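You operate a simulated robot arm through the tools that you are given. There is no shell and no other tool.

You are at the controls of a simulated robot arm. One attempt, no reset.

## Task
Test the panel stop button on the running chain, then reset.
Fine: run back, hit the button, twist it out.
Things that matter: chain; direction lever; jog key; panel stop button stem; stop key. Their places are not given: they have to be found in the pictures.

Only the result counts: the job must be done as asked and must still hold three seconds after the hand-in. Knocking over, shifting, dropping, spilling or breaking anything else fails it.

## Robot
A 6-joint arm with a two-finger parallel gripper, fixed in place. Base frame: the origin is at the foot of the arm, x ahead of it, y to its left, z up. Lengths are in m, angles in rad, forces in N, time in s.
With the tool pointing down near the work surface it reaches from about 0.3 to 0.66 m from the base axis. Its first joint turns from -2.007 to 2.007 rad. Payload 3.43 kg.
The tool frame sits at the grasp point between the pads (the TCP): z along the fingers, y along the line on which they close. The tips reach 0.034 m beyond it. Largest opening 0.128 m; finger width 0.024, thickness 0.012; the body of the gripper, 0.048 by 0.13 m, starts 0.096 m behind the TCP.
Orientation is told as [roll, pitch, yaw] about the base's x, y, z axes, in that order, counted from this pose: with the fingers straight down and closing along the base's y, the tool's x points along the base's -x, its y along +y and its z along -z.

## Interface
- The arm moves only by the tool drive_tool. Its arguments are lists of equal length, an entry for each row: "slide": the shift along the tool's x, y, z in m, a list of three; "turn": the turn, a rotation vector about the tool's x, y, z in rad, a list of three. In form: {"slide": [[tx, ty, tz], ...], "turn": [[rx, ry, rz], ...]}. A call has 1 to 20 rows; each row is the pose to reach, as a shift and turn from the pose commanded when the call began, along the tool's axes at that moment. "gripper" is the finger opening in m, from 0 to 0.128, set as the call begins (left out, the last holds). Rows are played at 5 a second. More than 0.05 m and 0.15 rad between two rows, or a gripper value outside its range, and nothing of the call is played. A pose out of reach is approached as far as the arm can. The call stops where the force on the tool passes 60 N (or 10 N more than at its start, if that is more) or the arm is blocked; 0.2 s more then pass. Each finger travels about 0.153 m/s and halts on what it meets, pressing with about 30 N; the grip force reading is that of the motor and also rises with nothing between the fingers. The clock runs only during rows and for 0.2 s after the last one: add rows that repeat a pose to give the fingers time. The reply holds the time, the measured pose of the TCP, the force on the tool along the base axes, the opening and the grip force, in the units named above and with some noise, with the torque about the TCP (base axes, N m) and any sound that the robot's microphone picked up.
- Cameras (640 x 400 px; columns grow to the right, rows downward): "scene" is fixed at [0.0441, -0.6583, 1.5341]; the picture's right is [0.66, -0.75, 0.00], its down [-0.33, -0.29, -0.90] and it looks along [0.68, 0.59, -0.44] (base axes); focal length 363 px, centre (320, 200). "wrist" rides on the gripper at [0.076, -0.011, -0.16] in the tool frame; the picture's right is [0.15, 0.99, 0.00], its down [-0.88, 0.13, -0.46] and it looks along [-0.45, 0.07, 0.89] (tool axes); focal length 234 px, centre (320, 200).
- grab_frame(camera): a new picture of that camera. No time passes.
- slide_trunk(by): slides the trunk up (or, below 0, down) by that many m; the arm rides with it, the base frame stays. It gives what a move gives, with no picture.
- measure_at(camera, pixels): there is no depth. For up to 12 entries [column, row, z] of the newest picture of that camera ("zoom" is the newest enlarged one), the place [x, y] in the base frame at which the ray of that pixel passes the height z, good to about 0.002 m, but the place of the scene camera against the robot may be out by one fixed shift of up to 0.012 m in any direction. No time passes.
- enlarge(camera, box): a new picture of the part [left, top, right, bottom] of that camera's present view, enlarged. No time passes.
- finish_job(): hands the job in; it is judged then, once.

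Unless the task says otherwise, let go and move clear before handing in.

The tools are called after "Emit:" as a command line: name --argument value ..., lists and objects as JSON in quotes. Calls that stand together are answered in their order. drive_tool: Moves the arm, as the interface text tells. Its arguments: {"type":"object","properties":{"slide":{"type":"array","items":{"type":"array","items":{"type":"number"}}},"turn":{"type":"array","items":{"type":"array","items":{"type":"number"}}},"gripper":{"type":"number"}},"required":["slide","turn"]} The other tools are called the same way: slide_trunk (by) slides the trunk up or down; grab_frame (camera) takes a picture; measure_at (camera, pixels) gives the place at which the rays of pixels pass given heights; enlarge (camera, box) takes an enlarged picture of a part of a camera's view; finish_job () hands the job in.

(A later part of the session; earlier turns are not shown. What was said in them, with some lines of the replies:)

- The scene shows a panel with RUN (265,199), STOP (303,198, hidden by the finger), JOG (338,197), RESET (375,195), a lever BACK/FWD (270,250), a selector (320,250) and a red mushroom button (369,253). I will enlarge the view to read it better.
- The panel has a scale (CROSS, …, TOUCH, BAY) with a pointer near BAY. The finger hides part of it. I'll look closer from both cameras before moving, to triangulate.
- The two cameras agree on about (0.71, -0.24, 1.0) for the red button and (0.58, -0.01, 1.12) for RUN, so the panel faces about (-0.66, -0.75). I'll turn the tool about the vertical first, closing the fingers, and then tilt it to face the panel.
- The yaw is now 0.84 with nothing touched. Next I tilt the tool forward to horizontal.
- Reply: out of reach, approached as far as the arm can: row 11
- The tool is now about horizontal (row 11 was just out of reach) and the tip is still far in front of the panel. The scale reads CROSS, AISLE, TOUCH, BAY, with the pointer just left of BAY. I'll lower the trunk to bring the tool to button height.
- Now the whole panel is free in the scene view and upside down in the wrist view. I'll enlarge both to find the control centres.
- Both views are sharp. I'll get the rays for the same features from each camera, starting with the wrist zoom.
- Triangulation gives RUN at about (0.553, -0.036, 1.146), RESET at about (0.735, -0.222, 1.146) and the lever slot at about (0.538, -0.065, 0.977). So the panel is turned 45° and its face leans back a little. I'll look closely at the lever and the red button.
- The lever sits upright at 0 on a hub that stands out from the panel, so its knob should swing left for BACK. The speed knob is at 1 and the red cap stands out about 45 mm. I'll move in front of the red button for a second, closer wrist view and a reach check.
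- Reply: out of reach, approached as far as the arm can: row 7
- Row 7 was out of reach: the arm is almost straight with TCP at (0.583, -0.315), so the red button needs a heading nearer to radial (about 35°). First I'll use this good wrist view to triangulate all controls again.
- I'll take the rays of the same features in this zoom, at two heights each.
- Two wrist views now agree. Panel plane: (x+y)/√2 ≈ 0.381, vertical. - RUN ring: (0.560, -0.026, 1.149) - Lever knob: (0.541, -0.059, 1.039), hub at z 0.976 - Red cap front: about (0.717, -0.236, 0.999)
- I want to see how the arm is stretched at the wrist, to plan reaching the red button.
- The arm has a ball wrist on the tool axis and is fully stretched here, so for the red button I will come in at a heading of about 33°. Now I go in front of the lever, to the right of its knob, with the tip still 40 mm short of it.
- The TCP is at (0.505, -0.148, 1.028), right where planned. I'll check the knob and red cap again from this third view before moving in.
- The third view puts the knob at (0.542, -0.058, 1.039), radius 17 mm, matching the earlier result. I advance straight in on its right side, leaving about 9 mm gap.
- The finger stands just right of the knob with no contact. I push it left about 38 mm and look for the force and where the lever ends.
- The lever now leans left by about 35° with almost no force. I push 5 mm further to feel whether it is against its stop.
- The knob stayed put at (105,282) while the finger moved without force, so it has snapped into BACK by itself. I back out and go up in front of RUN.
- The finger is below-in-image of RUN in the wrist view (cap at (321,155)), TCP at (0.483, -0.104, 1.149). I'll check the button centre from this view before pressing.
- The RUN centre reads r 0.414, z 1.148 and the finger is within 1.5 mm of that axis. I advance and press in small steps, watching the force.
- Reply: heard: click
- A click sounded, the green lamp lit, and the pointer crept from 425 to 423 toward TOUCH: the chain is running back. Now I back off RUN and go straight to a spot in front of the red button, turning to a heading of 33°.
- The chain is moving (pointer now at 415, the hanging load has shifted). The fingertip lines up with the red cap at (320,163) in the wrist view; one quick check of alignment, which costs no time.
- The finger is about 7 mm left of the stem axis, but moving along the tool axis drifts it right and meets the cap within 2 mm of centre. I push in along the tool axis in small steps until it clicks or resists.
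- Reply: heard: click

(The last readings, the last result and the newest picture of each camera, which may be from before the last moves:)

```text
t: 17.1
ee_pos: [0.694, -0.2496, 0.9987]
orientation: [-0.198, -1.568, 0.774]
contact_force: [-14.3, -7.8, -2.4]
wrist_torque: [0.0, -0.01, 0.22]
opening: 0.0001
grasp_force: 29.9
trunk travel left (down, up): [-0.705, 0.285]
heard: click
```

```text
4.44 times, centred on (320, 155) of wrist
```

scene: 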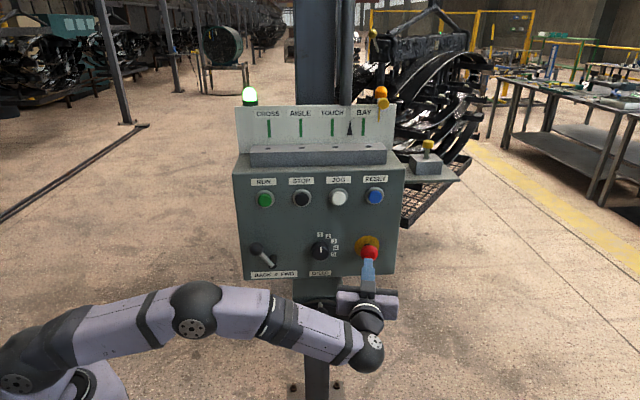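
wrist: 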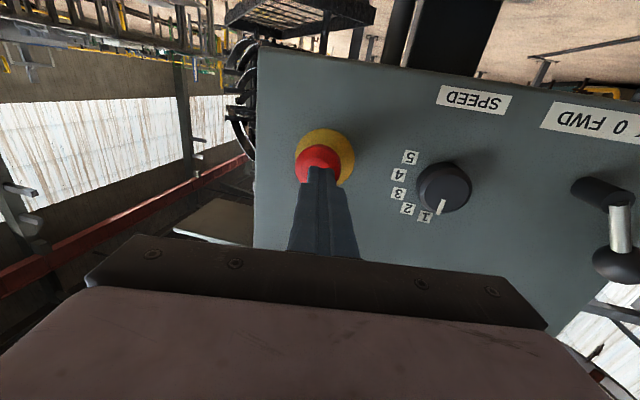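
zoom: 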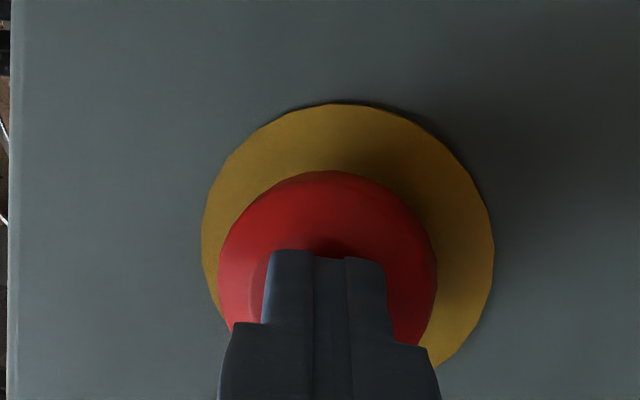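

A click was heard, the green lamp went out, the amber lamp lit and the pointer stopped near 411: the stop worked. I back off to see whether the cap stays latched in.

Emit:
drive_tool --slide '[[0, 0, -0.02], [0, 0, -0.05], [0, 0, -0.08]]' --turn '[[0, 0, 0], [0, 0, 0], [0, 0, 0]]'

Emit:
enlarge --camera "scene" --box '[220, 80, 420, 205]'

Emit:
enlarge --camera "scene" --box '[330, 220, 410, 290]'

Emit:
grab_frame --camera "wrist"

Emit:
enlarge --camera "wrist" --box '[250, 90, 390, 200]'

```text
t: 17.9
ee_pos: [0.6279, -0.2947, 1.0005]
orientation: [-0.555, -1.569, 1.131]
contact_force: [-1.5, 0.1, -0.3]
wrist_torque: [0.02, 0.0, -0.01]
opening: 0.0
grasp_force: 30.4
trunk travel left (down, up): [-0.705, 0.285]
```

```text
3.20 times, centred on (320, 142) of scene
```

zoom: 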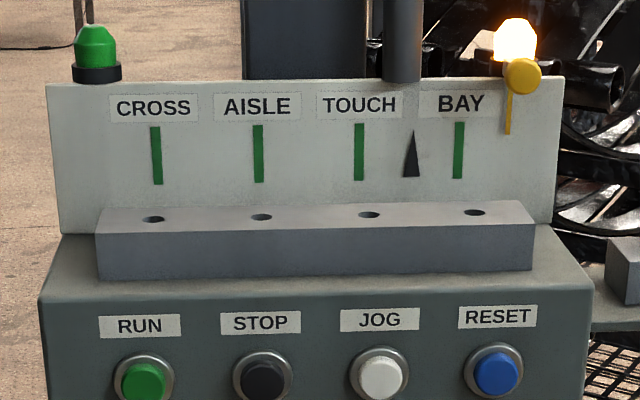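

```text
5.71 times, centred on (370, 255) of scene
```

zoom: 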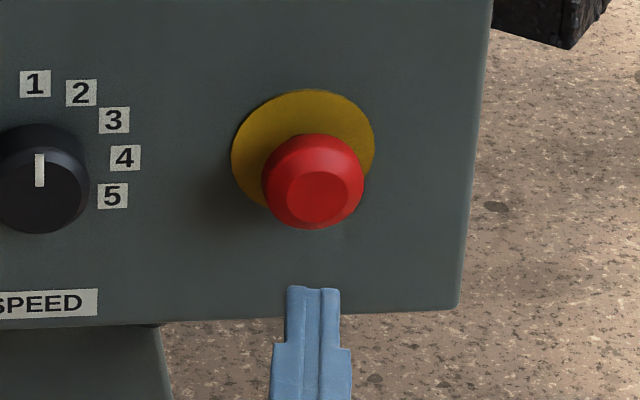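

```text
taken
```

wrist: 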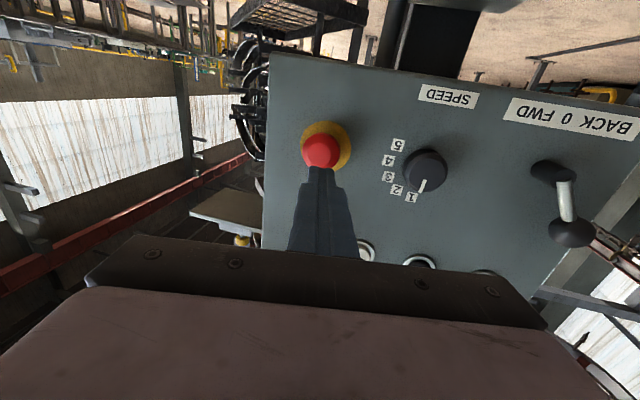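

```text
3.64 times, centred on (320, 145) of wrist
```

zoom: 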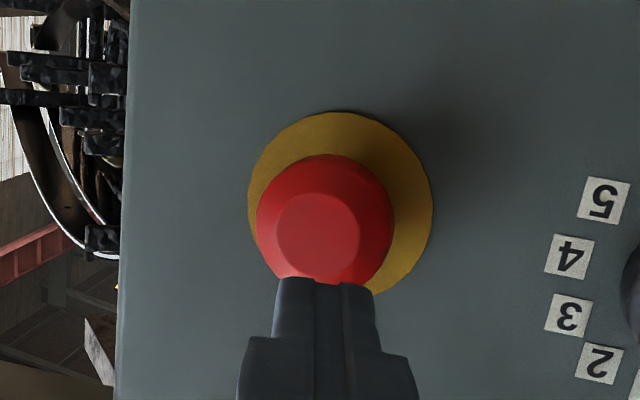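

The cap stayed in (it sits closer to the plate than before, stem hidden) and amber stays lit, so it is latched and the chain is stopped. Before gripping it I refine the stem axis from this view.

Emit:
measure_at --camera "wrist" --pixels '[[325.5, 146.1, 0.98], [325.5, 146.1, 1.0], [325.5, 146.1, 1.02], [319.5, 156.8, 0.98], [319.5, 156.8, 1.0], [319.5, 156.8, 1.02]]'

Emit:
enlarge --camera "wrist" --box '[290, 110, 360, 170]'

Emit:
measure_at --camera "scene" --pixels '[[369, 254, 1.0], [320, 325, 0.8], [320, 298, 0.87], [356, 325, 0.8]]'

```text
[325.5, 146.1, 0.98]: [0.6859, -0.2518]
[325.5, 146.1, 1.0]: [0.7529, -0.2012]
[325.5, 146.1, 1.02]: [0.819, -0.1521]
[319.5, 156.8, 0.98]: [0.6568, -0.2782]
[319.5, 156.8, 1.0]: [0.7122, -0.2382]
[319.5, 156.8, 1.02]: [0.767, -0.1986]
```

```text
6.67 times, centred on (325, 140) of wrist
```

zoom: 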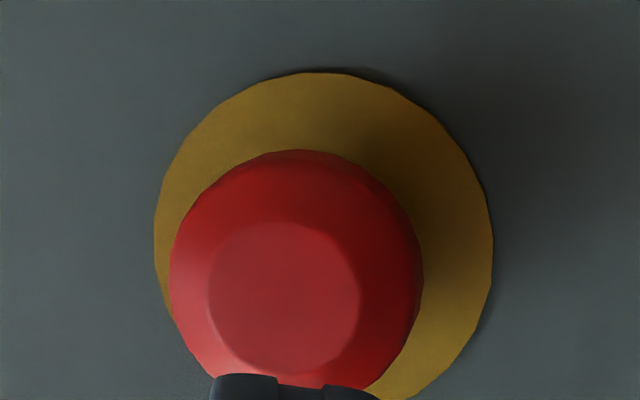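

```text
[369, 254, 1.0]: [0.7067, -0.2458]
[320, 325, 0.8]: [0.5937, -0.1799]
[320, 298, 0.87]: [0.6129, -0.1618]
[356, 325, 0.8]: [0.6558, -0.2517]
```

The stem axis is at r 0.673, z 0.998, and the cap is about 46 mm wide. I open the fingers to 76 mm and roll the tool 90° so they can close above and below the cap.

Emit:
drive_tool --slide '[[0, 0, 0], [0, 0, 0], [0, 0, 0], [0, 0, 0], [0, 0, 0], [0, 0, 0], [0, 0, 0], [0, 0, 0], [0, 0, 0], [0, 0, 0], [0, 0, 0]]' --turn '[[0, 0, 0.1428], [0, 0, 0.2856], [0, 0, 0.4284], [0, 0, 0.5712], [0, 0, 0.714], [0, 0, 0.8568], [0, 0, 0.9996], [0, 0, 1.1424], [0, 0, 1.2852], [0, 0, 1.428], [0, 0, 1.5708]]' --gripper 0.076

Emit:
grab_frame --camera "wrist"

Emit:
grab_frame --camera "scene"

```text
t: 20.3
ee_pos: [0.6286, -0.293, 0.996]
orientation: [1.569, 0.002, -0.993]
contact_force: [-0.3, 0.7, -0.2]
wrist_torque: [0.0, 0.02, 0.01]
opening: 0.0759
grasp_force: 0.1
trunk travel left (down, up): [-0.705, 0.285]
```

```text
taken
```

wrist: 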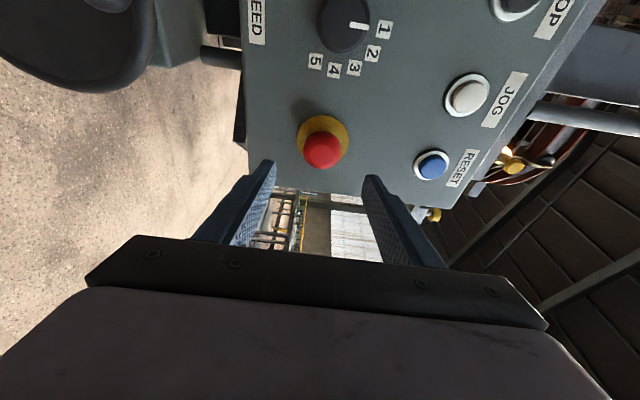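

```text
taken
```

scene: 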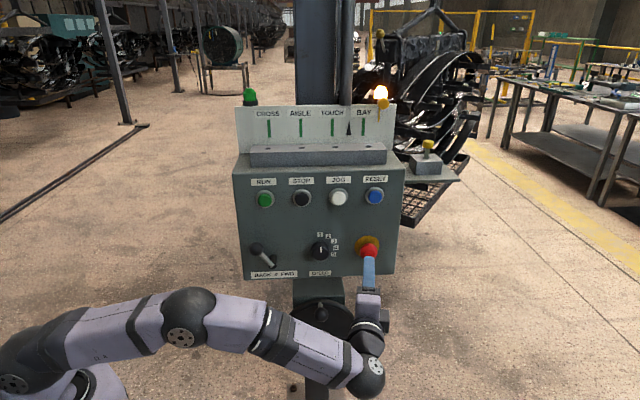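

The roll worked and the fingers stand above and below the cap line. Now I centre on the stem axis at a safe standoff and tilt a little more (18°), so I can later turn exactly about the stem within reach.

Emit:
drive_tool --slide '[[-0.004, 0, 0.016], [-0.008, 0, 0.032], [-0.0118, 0, 0.047]]' --turn '[[0, -0.035, 0], [0, -0.07, 0], [0, -0.105, 0]]'

Emit:
drive_tool --slide '[[0, 0, 0], [0, 0, 0], [0, 0, 0], [0, 0, 0], [0, 0, 0], [0, 0, 0]]' --turn '[[-0.0404, 0, -0.1245], [-0.0809, 0, -0.249], [-0.1213, 0, -0.3735], [-0.1618, 0, -0.498], [-0.2022, 0, -0.6225], [-0.2427, 0, -0.7469]]'

Emit:
grab_frame --camera "wrist"

Emit:
enlarge --camera "scene" --box '[310, 210, 430, 320]'

```text
t: 21.1
ee_pos: [0.6739, -0.2769, 0.9966]
orientation: [1.569, -0.001, -1.101]
contact_force: [0.3, 0.0, -1.0]
wrist_torque: [0.03, 0.0, 0.02]
opening: 0.076
grasp_force: 0.0
trunk travel left (down, up): [-0.705, 0.285]
```

```text
t: 22.5
ee_pos: [0.6731, -0.2779, 0.997]
orientation: [1.87, -0.741, -1.214]
contact_force: [0.3, 0.5, -0.2]
wrist_torque: [0.0, -0.01, -0.01]
opening: 0.0757
grasp_force: 0.0
trunk travel left (down, up): [-0.705, 0.285]
```

```text
taken
```

wrist: 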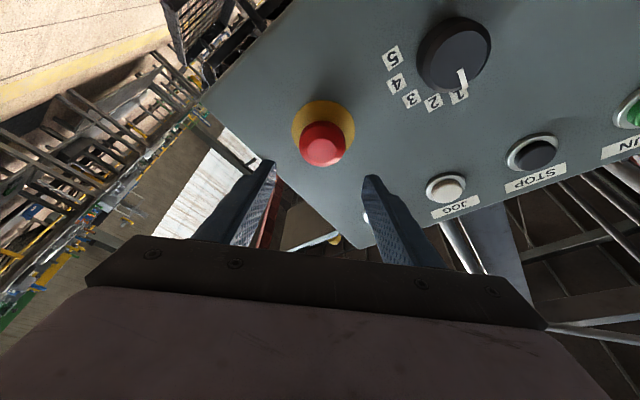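

```text
3.64 times, centred on (370, 265) of scene
```

zoom: 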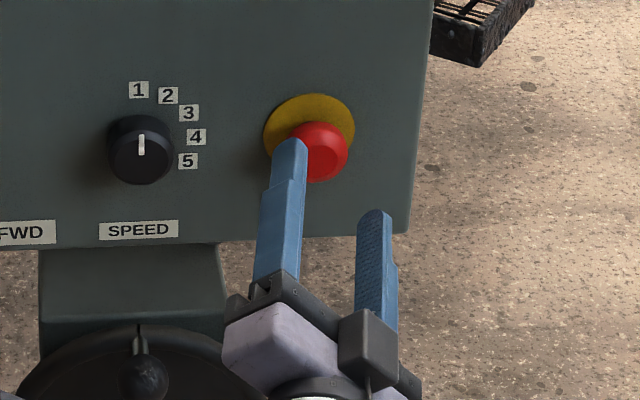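

The TCP sits within 1 mm of the stem axis and the tool axis is tilted 18° as planned. I move in along the panel normal so the open fingers straddle the cap.

Emit:
drive_tool --slide '[[0.0086, 0, 0.0264], [0.0136, 0, 0.042], [0.0172, 0, 0.0528]]' --turn '[[0, 0, 0], [0, 0, 0], [0, 0, 0]]'

Emit:
grab_frame --camera "wrist"

Emit:
enlarge --camera "scene" --box '[310, 210, 430, 320]'

Emit:
enlarge --camera "wrist" --box '[230, 80, 410, 220]'

```text
t: 23.3
ee_pos: [0.7136, -0.2372, 0.9984]
orientation: [1.866, -0.741, -1.213]
contact_force: [0.3, 0.0, 0.3]
wrist_torque: [0.0, 0.01, -0.02]
opening: 0.0762
grasp_force: 0.0
trunk travel left (down, up): [-0.705, 0.285]
```

```text
taken
```

wrist: 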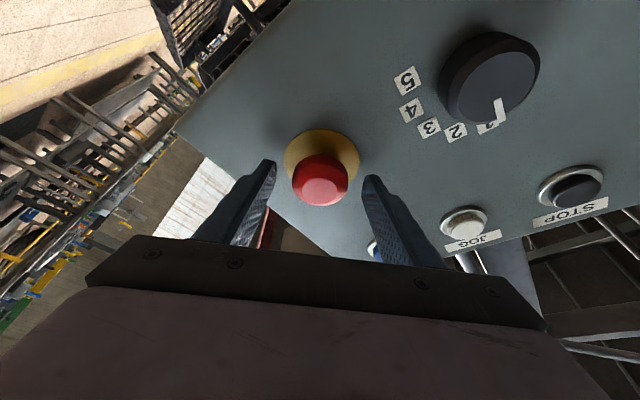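

```text
3.64 times, centred on (370, 265) of scene
```

zoom: 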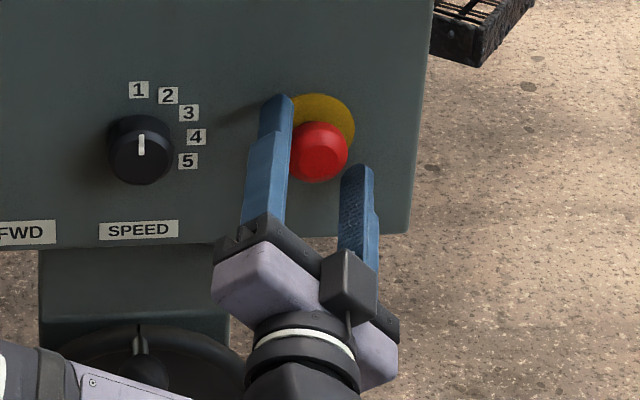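

```text
2.86 times, centred on (320, 150) of wrist
```

zoom: 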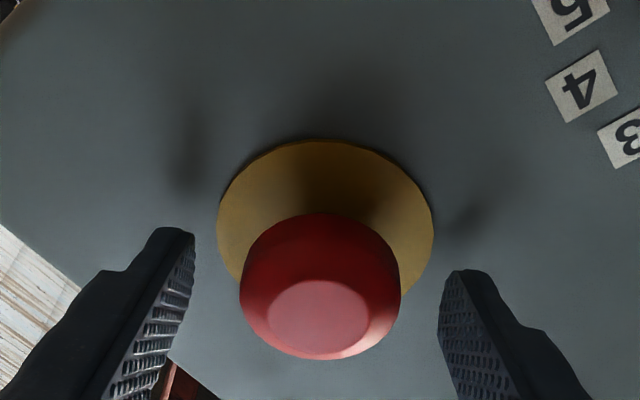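

The cap sits midway between the pads in the wrist zoom (cap (320,285), pads at 190 and 445). I close on it and hold for a moment.

Emit:
drive_tool --slide '[[0, 0, 0], [0, 0, 0], [0, 0, 0]]' --turn '[[0, 0, 0], [0, 0, 0], [0, 0, 0]]' --gripper 0.03

Emit:
enlarge --camera "wrist" --box '[230, 80, 410, 220]'

Emit:
enlarge --camera "scene" --box '[310, 210, 430, 320]'

```text
t: 24.1
ee_pos: [0.7135, -0.2404, 0.9984]
orientation: [1.868, -0.738, -1.214]
contact_force: [1.3, -0.3, 1.3]
wrist_torque: [-0.01, -0.03, -0.14]
opening: 0.0445
grasp_force: 45.2
trunk travel left (down, up): [-0.705, 0.285]
```

```text
2.86 times, centred on (320, 150) of wrist
```

zoom: 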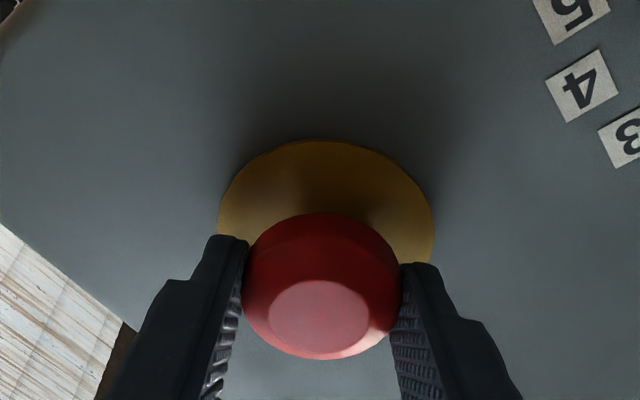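

```text
3.64 times, centred on (370, 265) of scene
```

zoom: 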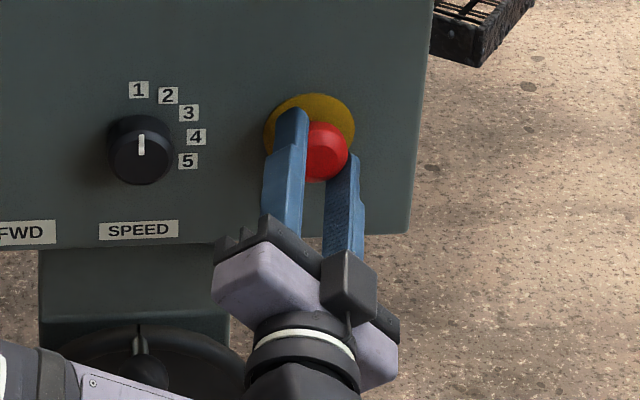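

Gripped at 44.5 mm opening with 45 N. Now I twist clockwise (viewed from the front) about the stem axis by about 45° and read the torque.

Emit:
drive_tool --slide '[[0, 0, 0], [0, 0, 0], [0, 0, 0], [0, 0, 0], [0, 0, 0], [0, 0, 0]]' --turn '[[0.0404, 0, 0.1245], [0.0809, 0, 0.249], [0.1213, 0, 0.3735], [0.1618, 0, 0.498], [0.2022, 0, 0.6225], [0.2427, 0, 0.7469]]'

Emit:
enlarge --camera "wrist" --box '[230, 80, 410, 220]'

Emit:
enlarge --camera "scene" --box '[220, 80, 420, 205]'

Emit:
enlarge --camera "scene" --box '[310, 210, 430, 320]'

```text
t: 25.5
ee_pos: [0.7119, -0.2375, 0.9998]
orientation: [1.571, -0.005, -1.098]
contact_force: [-5.0, -0.6, 7.9]
wrist_torque: [-0.6, -0.77, -0.16]
opening: 0.0443
grasp_force: 45.4
trunk travel left (down, up): [-0.705, 0.285]
```

```text
2.86 times, centred on (320, 150) of wrist
```

zoom: 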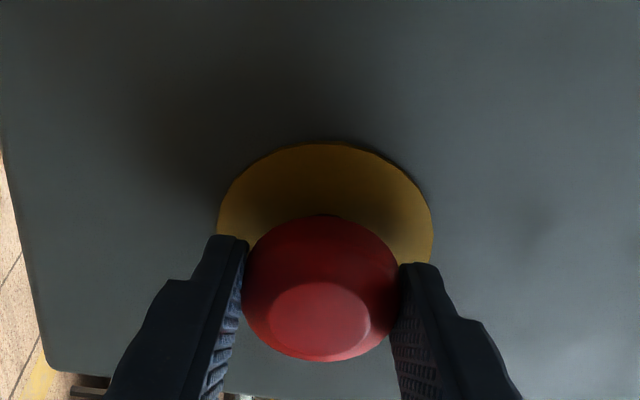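

```text
3.20 times, centred on (320, 142) of scene
```

zoom: 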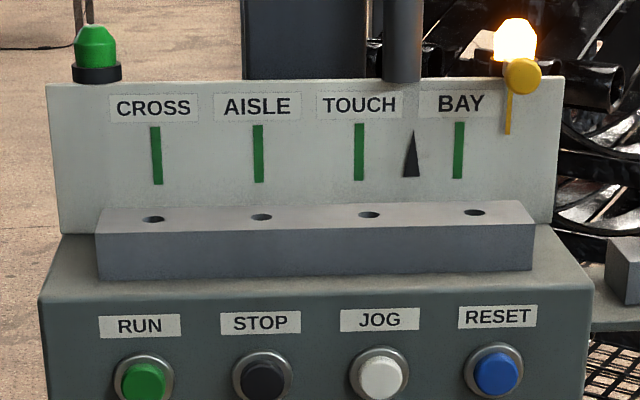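

```text
3.64 times, centred on (370, 265) of scene
```

zoom: 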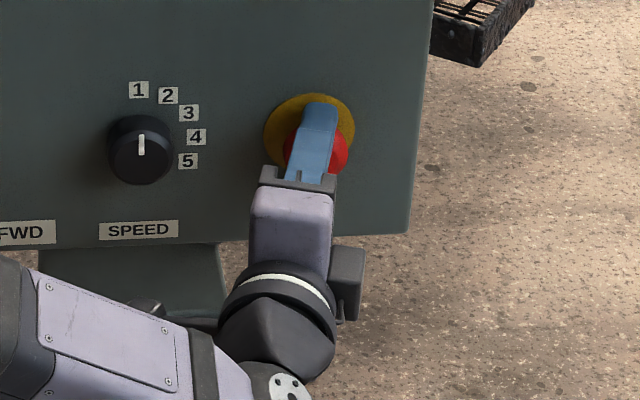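

No click yet; the reaction torque is about 1 N·m, so the cap is resisting. I continue the twist another 40°.

Emit:
drive_tool --slide '[[0, 0, 0], [0, 0, 0], [0, 0, 0], [0, 0, 0], [0, 0, 0], [0, 0, 0]]' --turn '[[0.0371, 0, 0.1141], [0.0742, 0, 0.2282], [0.1112, 0, 0.3424], [0.1483, 0, 0.4565], [0.1854, 0, 0.5706], [0.2225, 0, 0.6847]]'

Emit:
enlarge --camera "wrist" --box '[230, 80, 410, 220]'

Emit:
grab_frame --camera "scene"

```text
t: 26.9
ee_pos: [0.7116, -0.2383, 1.0014]
orientation: [1.311, 0.674, -1.194]
contact_force: [0.9, -6.1, 17.9]
wrist_torque: [-0.63, -0.98, -0.15]
opening: 0.0446
grasp_force: 45.1
trunk travel left (down, up): [-0.705, 0.285]
```

```text
2.86 times, centred on (320, 150) of wrist
```

zoom: 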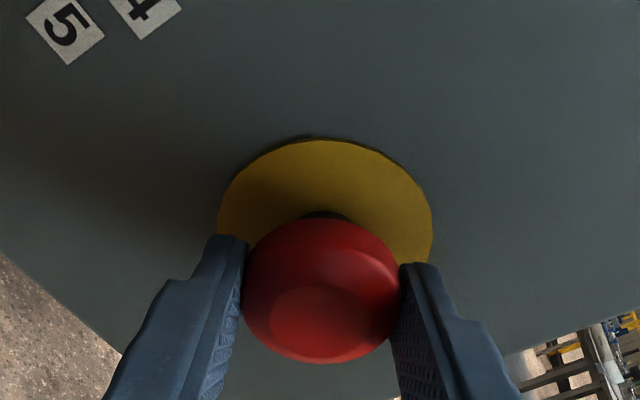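

```text
taken
```

scene: 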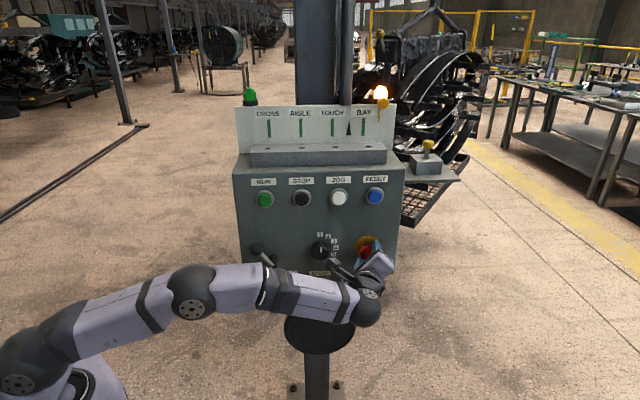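

The torque has levelled at about 1.15 N·m and a bit of dark stem now shows at (325,213) in the wrist zoom. I release the cap to see whether it pops out.

Emit:
drive_tool --slide '[[0, 0, 0], [0, 0, 0], [0, 0, 0]]' --turn '[[0, 0, 0], [0, 0, 0], [0, 0, 0]]' --gripper 0.076

Emit:
enlarge --camera "wrist" --box '[230, 80, 410, 220]'

Emit:
enlarge --camera "scene" --box '[220, 80, 420, 205]'

Emit:
enlarge --camera "scene" --box '[330, 220, 410, 290]'

```text
t: 27.7
ee_pos: [0.7134, -0.2357, 0.9983]
orientation: [1.303, 0.675, -1.196]
contact_force: [0.7, -0.8, -0.5]
wrist_torque: [0.04, 0.0, 0.01]
opening: 0.0757
grasp_force: 0.1
trunk travel left (down, up): [-0.705, 0.285]
```

```text
2.86 times, centred on (320, 150) of wrist
```

zoom: 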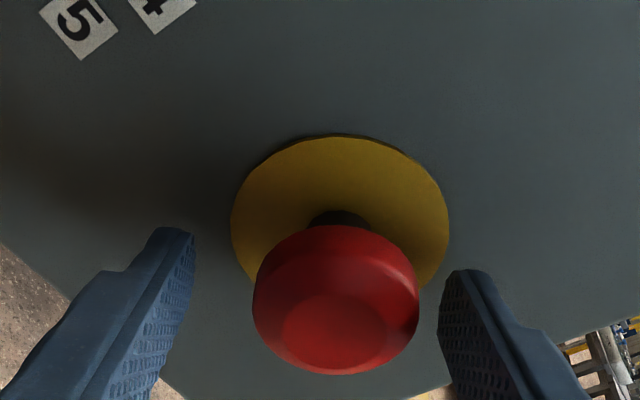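

```text
3.20 times, centred on (320, 142) of scene
```

zoom: 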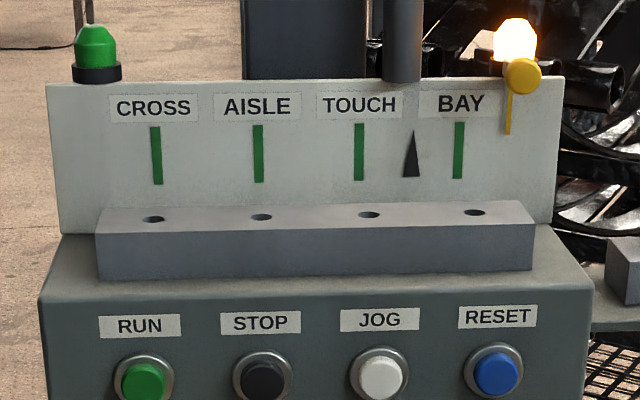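

```text
5.71 times, centred on (370, 255) of scene
```

zoom: 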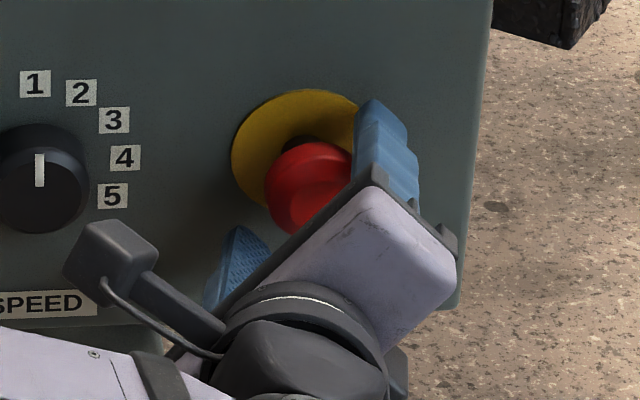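

The cap has popped out: the dark stem shows again at (297,143) in the scene zoom, just as at the start. The amber lamp is still lit though, so the trip wants RESET too ("then reset"). First I back straight out along the panel normal.

Emit:
drive_tool --slide '[[-0.0108, 0, -0.0333], [-0.0216, 0, -0.0666], [-0.0309, 0, -0.0951]]' --turn '[[0, 0, 0], [0, 0, 0], [0, 0, 0]]'

Emit:
grab_frame --camera "wrist"

Emit:
enlarge --camera "scene" --box '[220, 80, 420, 205]'

Emit:
enlarge --camera "scene" --box '[330, 220, 410, 290]'

```text
t: 28.5
ee_pos: [0.6432, -0.3084, 0.9993]
orientation: [1.304, 0.677, -1.194]
contact_force: [-0.6, -0.4, -0.3]
wrist_torque: [0.01, 0.02, 0.0]
opening: 0.0757
grasp_force: 0.1
trunk travel left (down, up): [-0.705, 0.285]
```

```text
taken
```

wrist: 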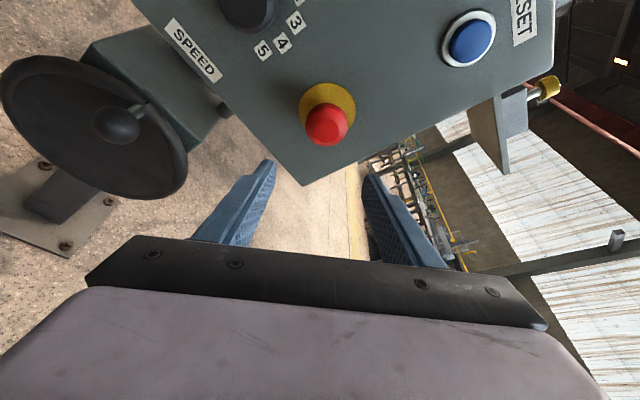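

```text
3.20 times, centred on (320, 142) of scene
```

zoom: 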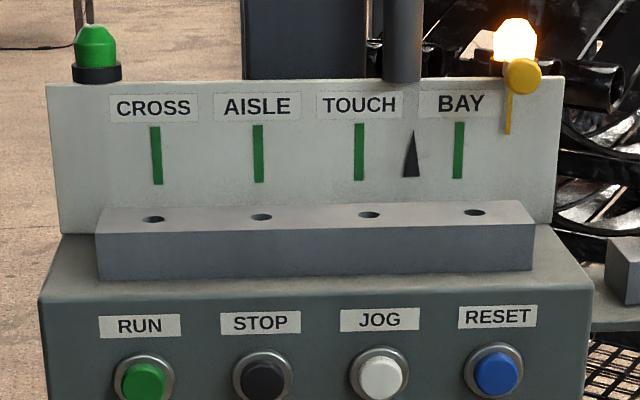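

```text
5.71 times, centred on (370, 255) of scene
```

zoom: 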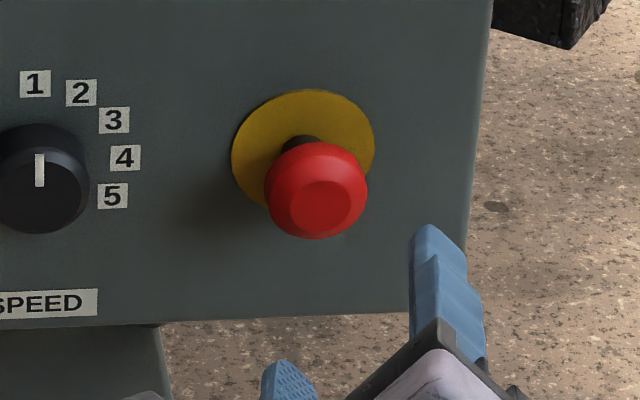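

Red is fully out. Amber still glows, so I close the fingers, roll back level and rise to the height of the blue RESET key, staying well clear of the panel.

Emit:
drive_tool --slide '[[0.0156, 0.0187, -0.0051], [0.0311, 0.0373, -0.0101], [0.0467, 0.056, -0.0152], [0.0623, 0.0747, -0.0203], [0.0778, 0.0933, -0.0253], [0.0934, 0.112, -0.0304]]' --turn '[[-0.0371, 0, -0.1141], [-0.0742, 0, -0.2282], [-0.1112, 0, -0.3424], [-0.1483, 0, -0.4565], [-0.1854, 0, -0.5706], [-0.2225, 0, -0.6847]]' --gripper 0.0

Emit:
grab_frame --camera "wrist"

Emit:
grab_frame --camera "scene"

Emit:
enlarge --camera "wrist" --box '[230, 60, 430, 200]'

```text
t: 29.9
ee_pos: [0.6438, -0.3086, 1.1488]
orientation: [1.568, -0.004, -1.099]
contact_force: [0.4, 0.6, 0.2]
wrist_torque: [0.01, 0.01, -0.04]
opening: 0.0001
grasp_force: 29.9
trunk travel left (down, up): [-0.705, 0.285]
```

```text
taken
```

wrist: 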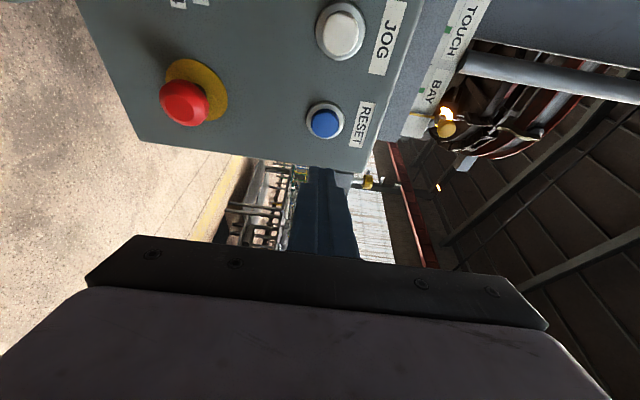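

```text
taken
```

scene: 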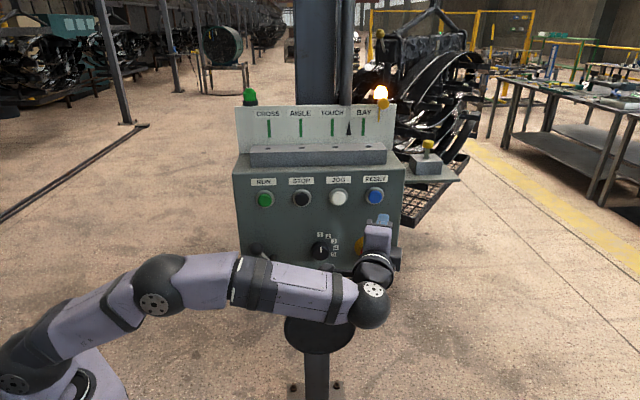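

```text
2.86 times, centred on (330, 130) of wrist
```

zoom: 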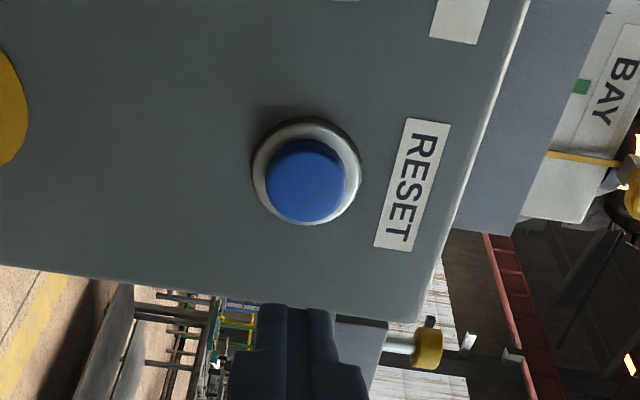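

The blue RESET key is at (325,120) in the wrist view. I'll confirm its centre from here.

Emit:
measure_at --camera "wrist" --pixels '[[325.1, 120.2, 1.13], [325.1, 120.2, 1.14], [325.1, 120.2, 1.15], [325.1, 120.2, 1.16], [324.8, 122.5, 1.14], [324.8, 122.5, 1.15]]'

```text
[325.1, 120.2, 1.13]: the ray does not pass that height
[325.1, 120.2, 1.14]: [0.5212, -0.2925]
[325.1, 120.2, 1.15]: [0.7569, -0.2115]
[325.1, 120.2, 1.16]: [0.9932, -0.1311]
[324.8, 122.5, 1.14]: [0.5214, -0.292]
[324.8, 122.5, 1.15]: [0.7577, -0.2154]
```

RESET reads r ≈ 0.682, z 1.150, and the fingertip will arrive at r ≈ 0.684, z 1.149. I advance along the normal and press gently.

Emit:
drive_tool --slide '[[0.0124, 0, 0.038], [0.0247, 0, 0.0761], [0.029, 0, 0.0894], [0.0306, 0, 0.0941], [0.0315, 0, 0.097], [0.0324, 0, 0.0999]]' --turn '[[0, 0, 0], [0, 0, 0], [0, 0, 0], [0, 0, 0], [0, 0, 0], [0, 0, 0]]'

Emit:
grab_frame --camera "scene"

Emit:
enlarge --camera "wrist" --box '[230, 60, 430, 200]'

Emit:
enlarge --camera "scene" --box '[220, 80, 420, 205]'

```text
t: 31.3
ee_pos: [0.7144, -0.2354, 1.1462]
orientation: [1.57, -0.003, -1.099]
contact_force: [-10.9, -5.7, -1.9]
wrist_torque: [-0.12, -0.05, 0.15]
opening: 0.0
grasp_force: 30.1
trunk travel left (down, up): [-0.705, 0.285]
heard: click
```

```text
taken
```

scene: 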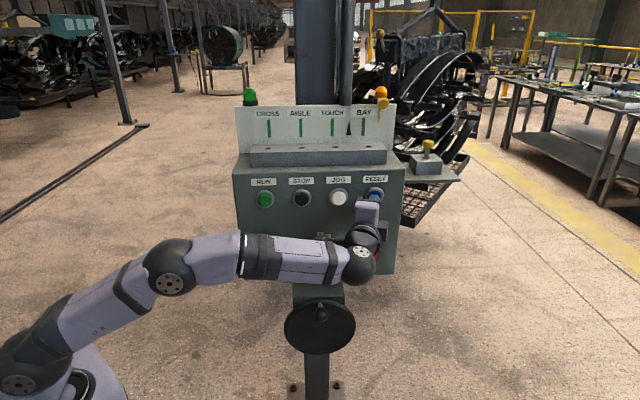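

```text
2.86 times, centred on (330, 130) of wrist
```

zoom: 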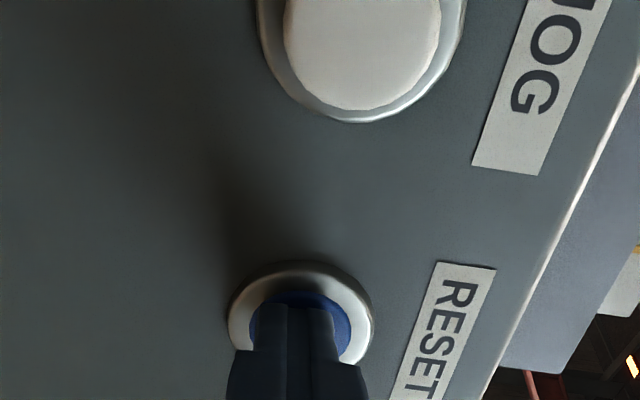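

```text
3.20 times, centred on (320, 142) of scene
```

zoom: 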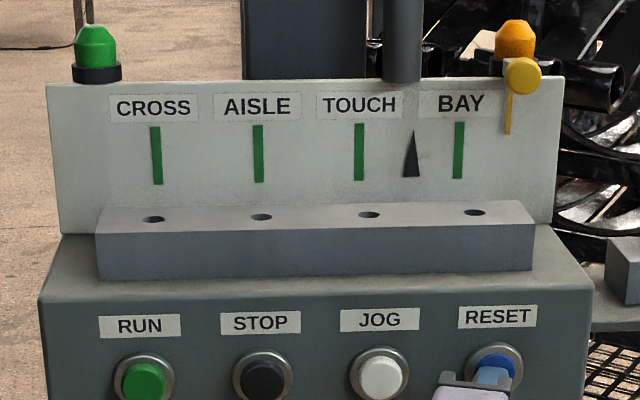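

RESET clicked, the amber lamp went out, green stays off and the pointer holds at 411. I back straight out along the normal, well clear of the panel.

Emit:
drive_tool --slide '[[-0.0124, 0, -0.038], [-0.0247, 0, -0.0761], [-0.037, 0, -0.1141], [-0.0464, 0, -0.1427], [-0.0556, 0, -0.1712]]' --turn '[[0, 0, 0], [0, 0, 0], [0, 0, 0], [0, 0, 0], [0, 0, 0]]'

Emit:
grab_frame --camera "scene"

Emit:
grab_frame --camera "wrist"

Emit:
enlarge --camera "scene" --box '[220, 80, 420, 205]'

```text
t: 32.5
ee_pos: [0.5895, -0.3619, 1.1459]
orientation: [1.57, 0.002, -1.099]
contact_force: [-0.2, 0.5, 0.5]
wrist_torque: [-0.02, 0.01, 0.02]
opening: 0.0002
grasp_force: 29.8
trunk travel left (down, up): [-0.705, 0.285]
```

```text
taken
```

scene: 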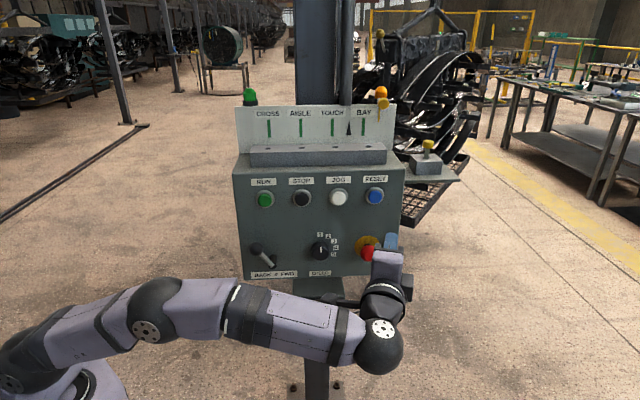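

```text
taken
```

wrist: 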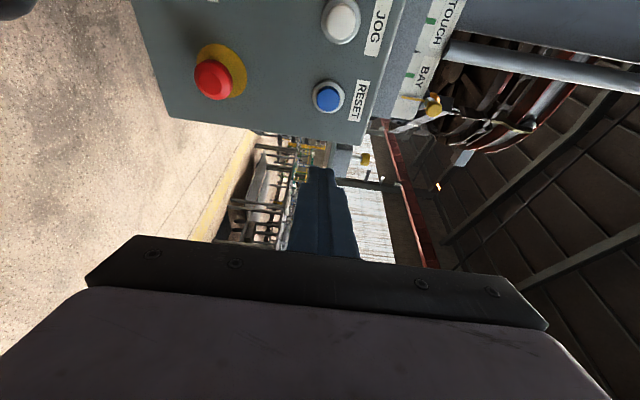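

```text
3.20 times, centred on (320, 142) of scene
```

zoom: 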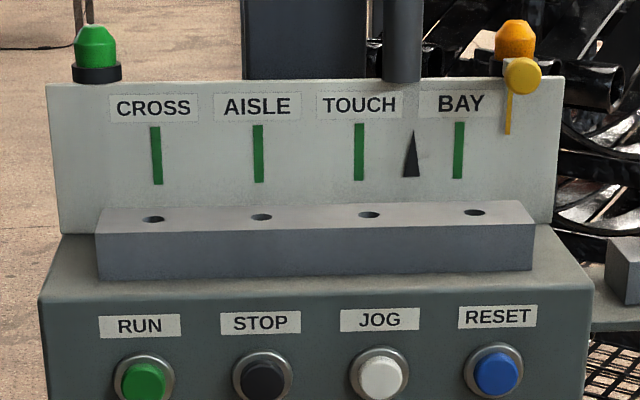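

Both lamps are off, the pointer rests at 411, the red cap is out (stem visible), the lever is still at BACK and the arm is clear with no contact. The job is complete, so I hand it in.

Emit:
finish_job

```text
The job is handed in.
```

I tested the panel stop button on the running chain and reset it, then handed the job in. I have not seen the verdict on it.

- **Run back:** I pushed the direction lever to BACK and pressed RUN. The green lamp lit and the pointer moved away from BAY toward TOUCH.
- **Stop test:** I hit the red button while the chain was moving. It clicked and stayed in, the green lamp went out, the amber lamp lit and the pointer stopped.
- **Twist out:** I turned the red button clockwise, and it came out to its starting position once I let go.
- **Reset:** The amber lamp stayed on after the twist, so I also pressed RESET, which put it out. Your steps did not name that key; I took "then reset" to include it.

At hand-in both lamps were off, the chain was still and the arm was clear of the panel. I left the direction lever at BACK; it was at 0 when I started.
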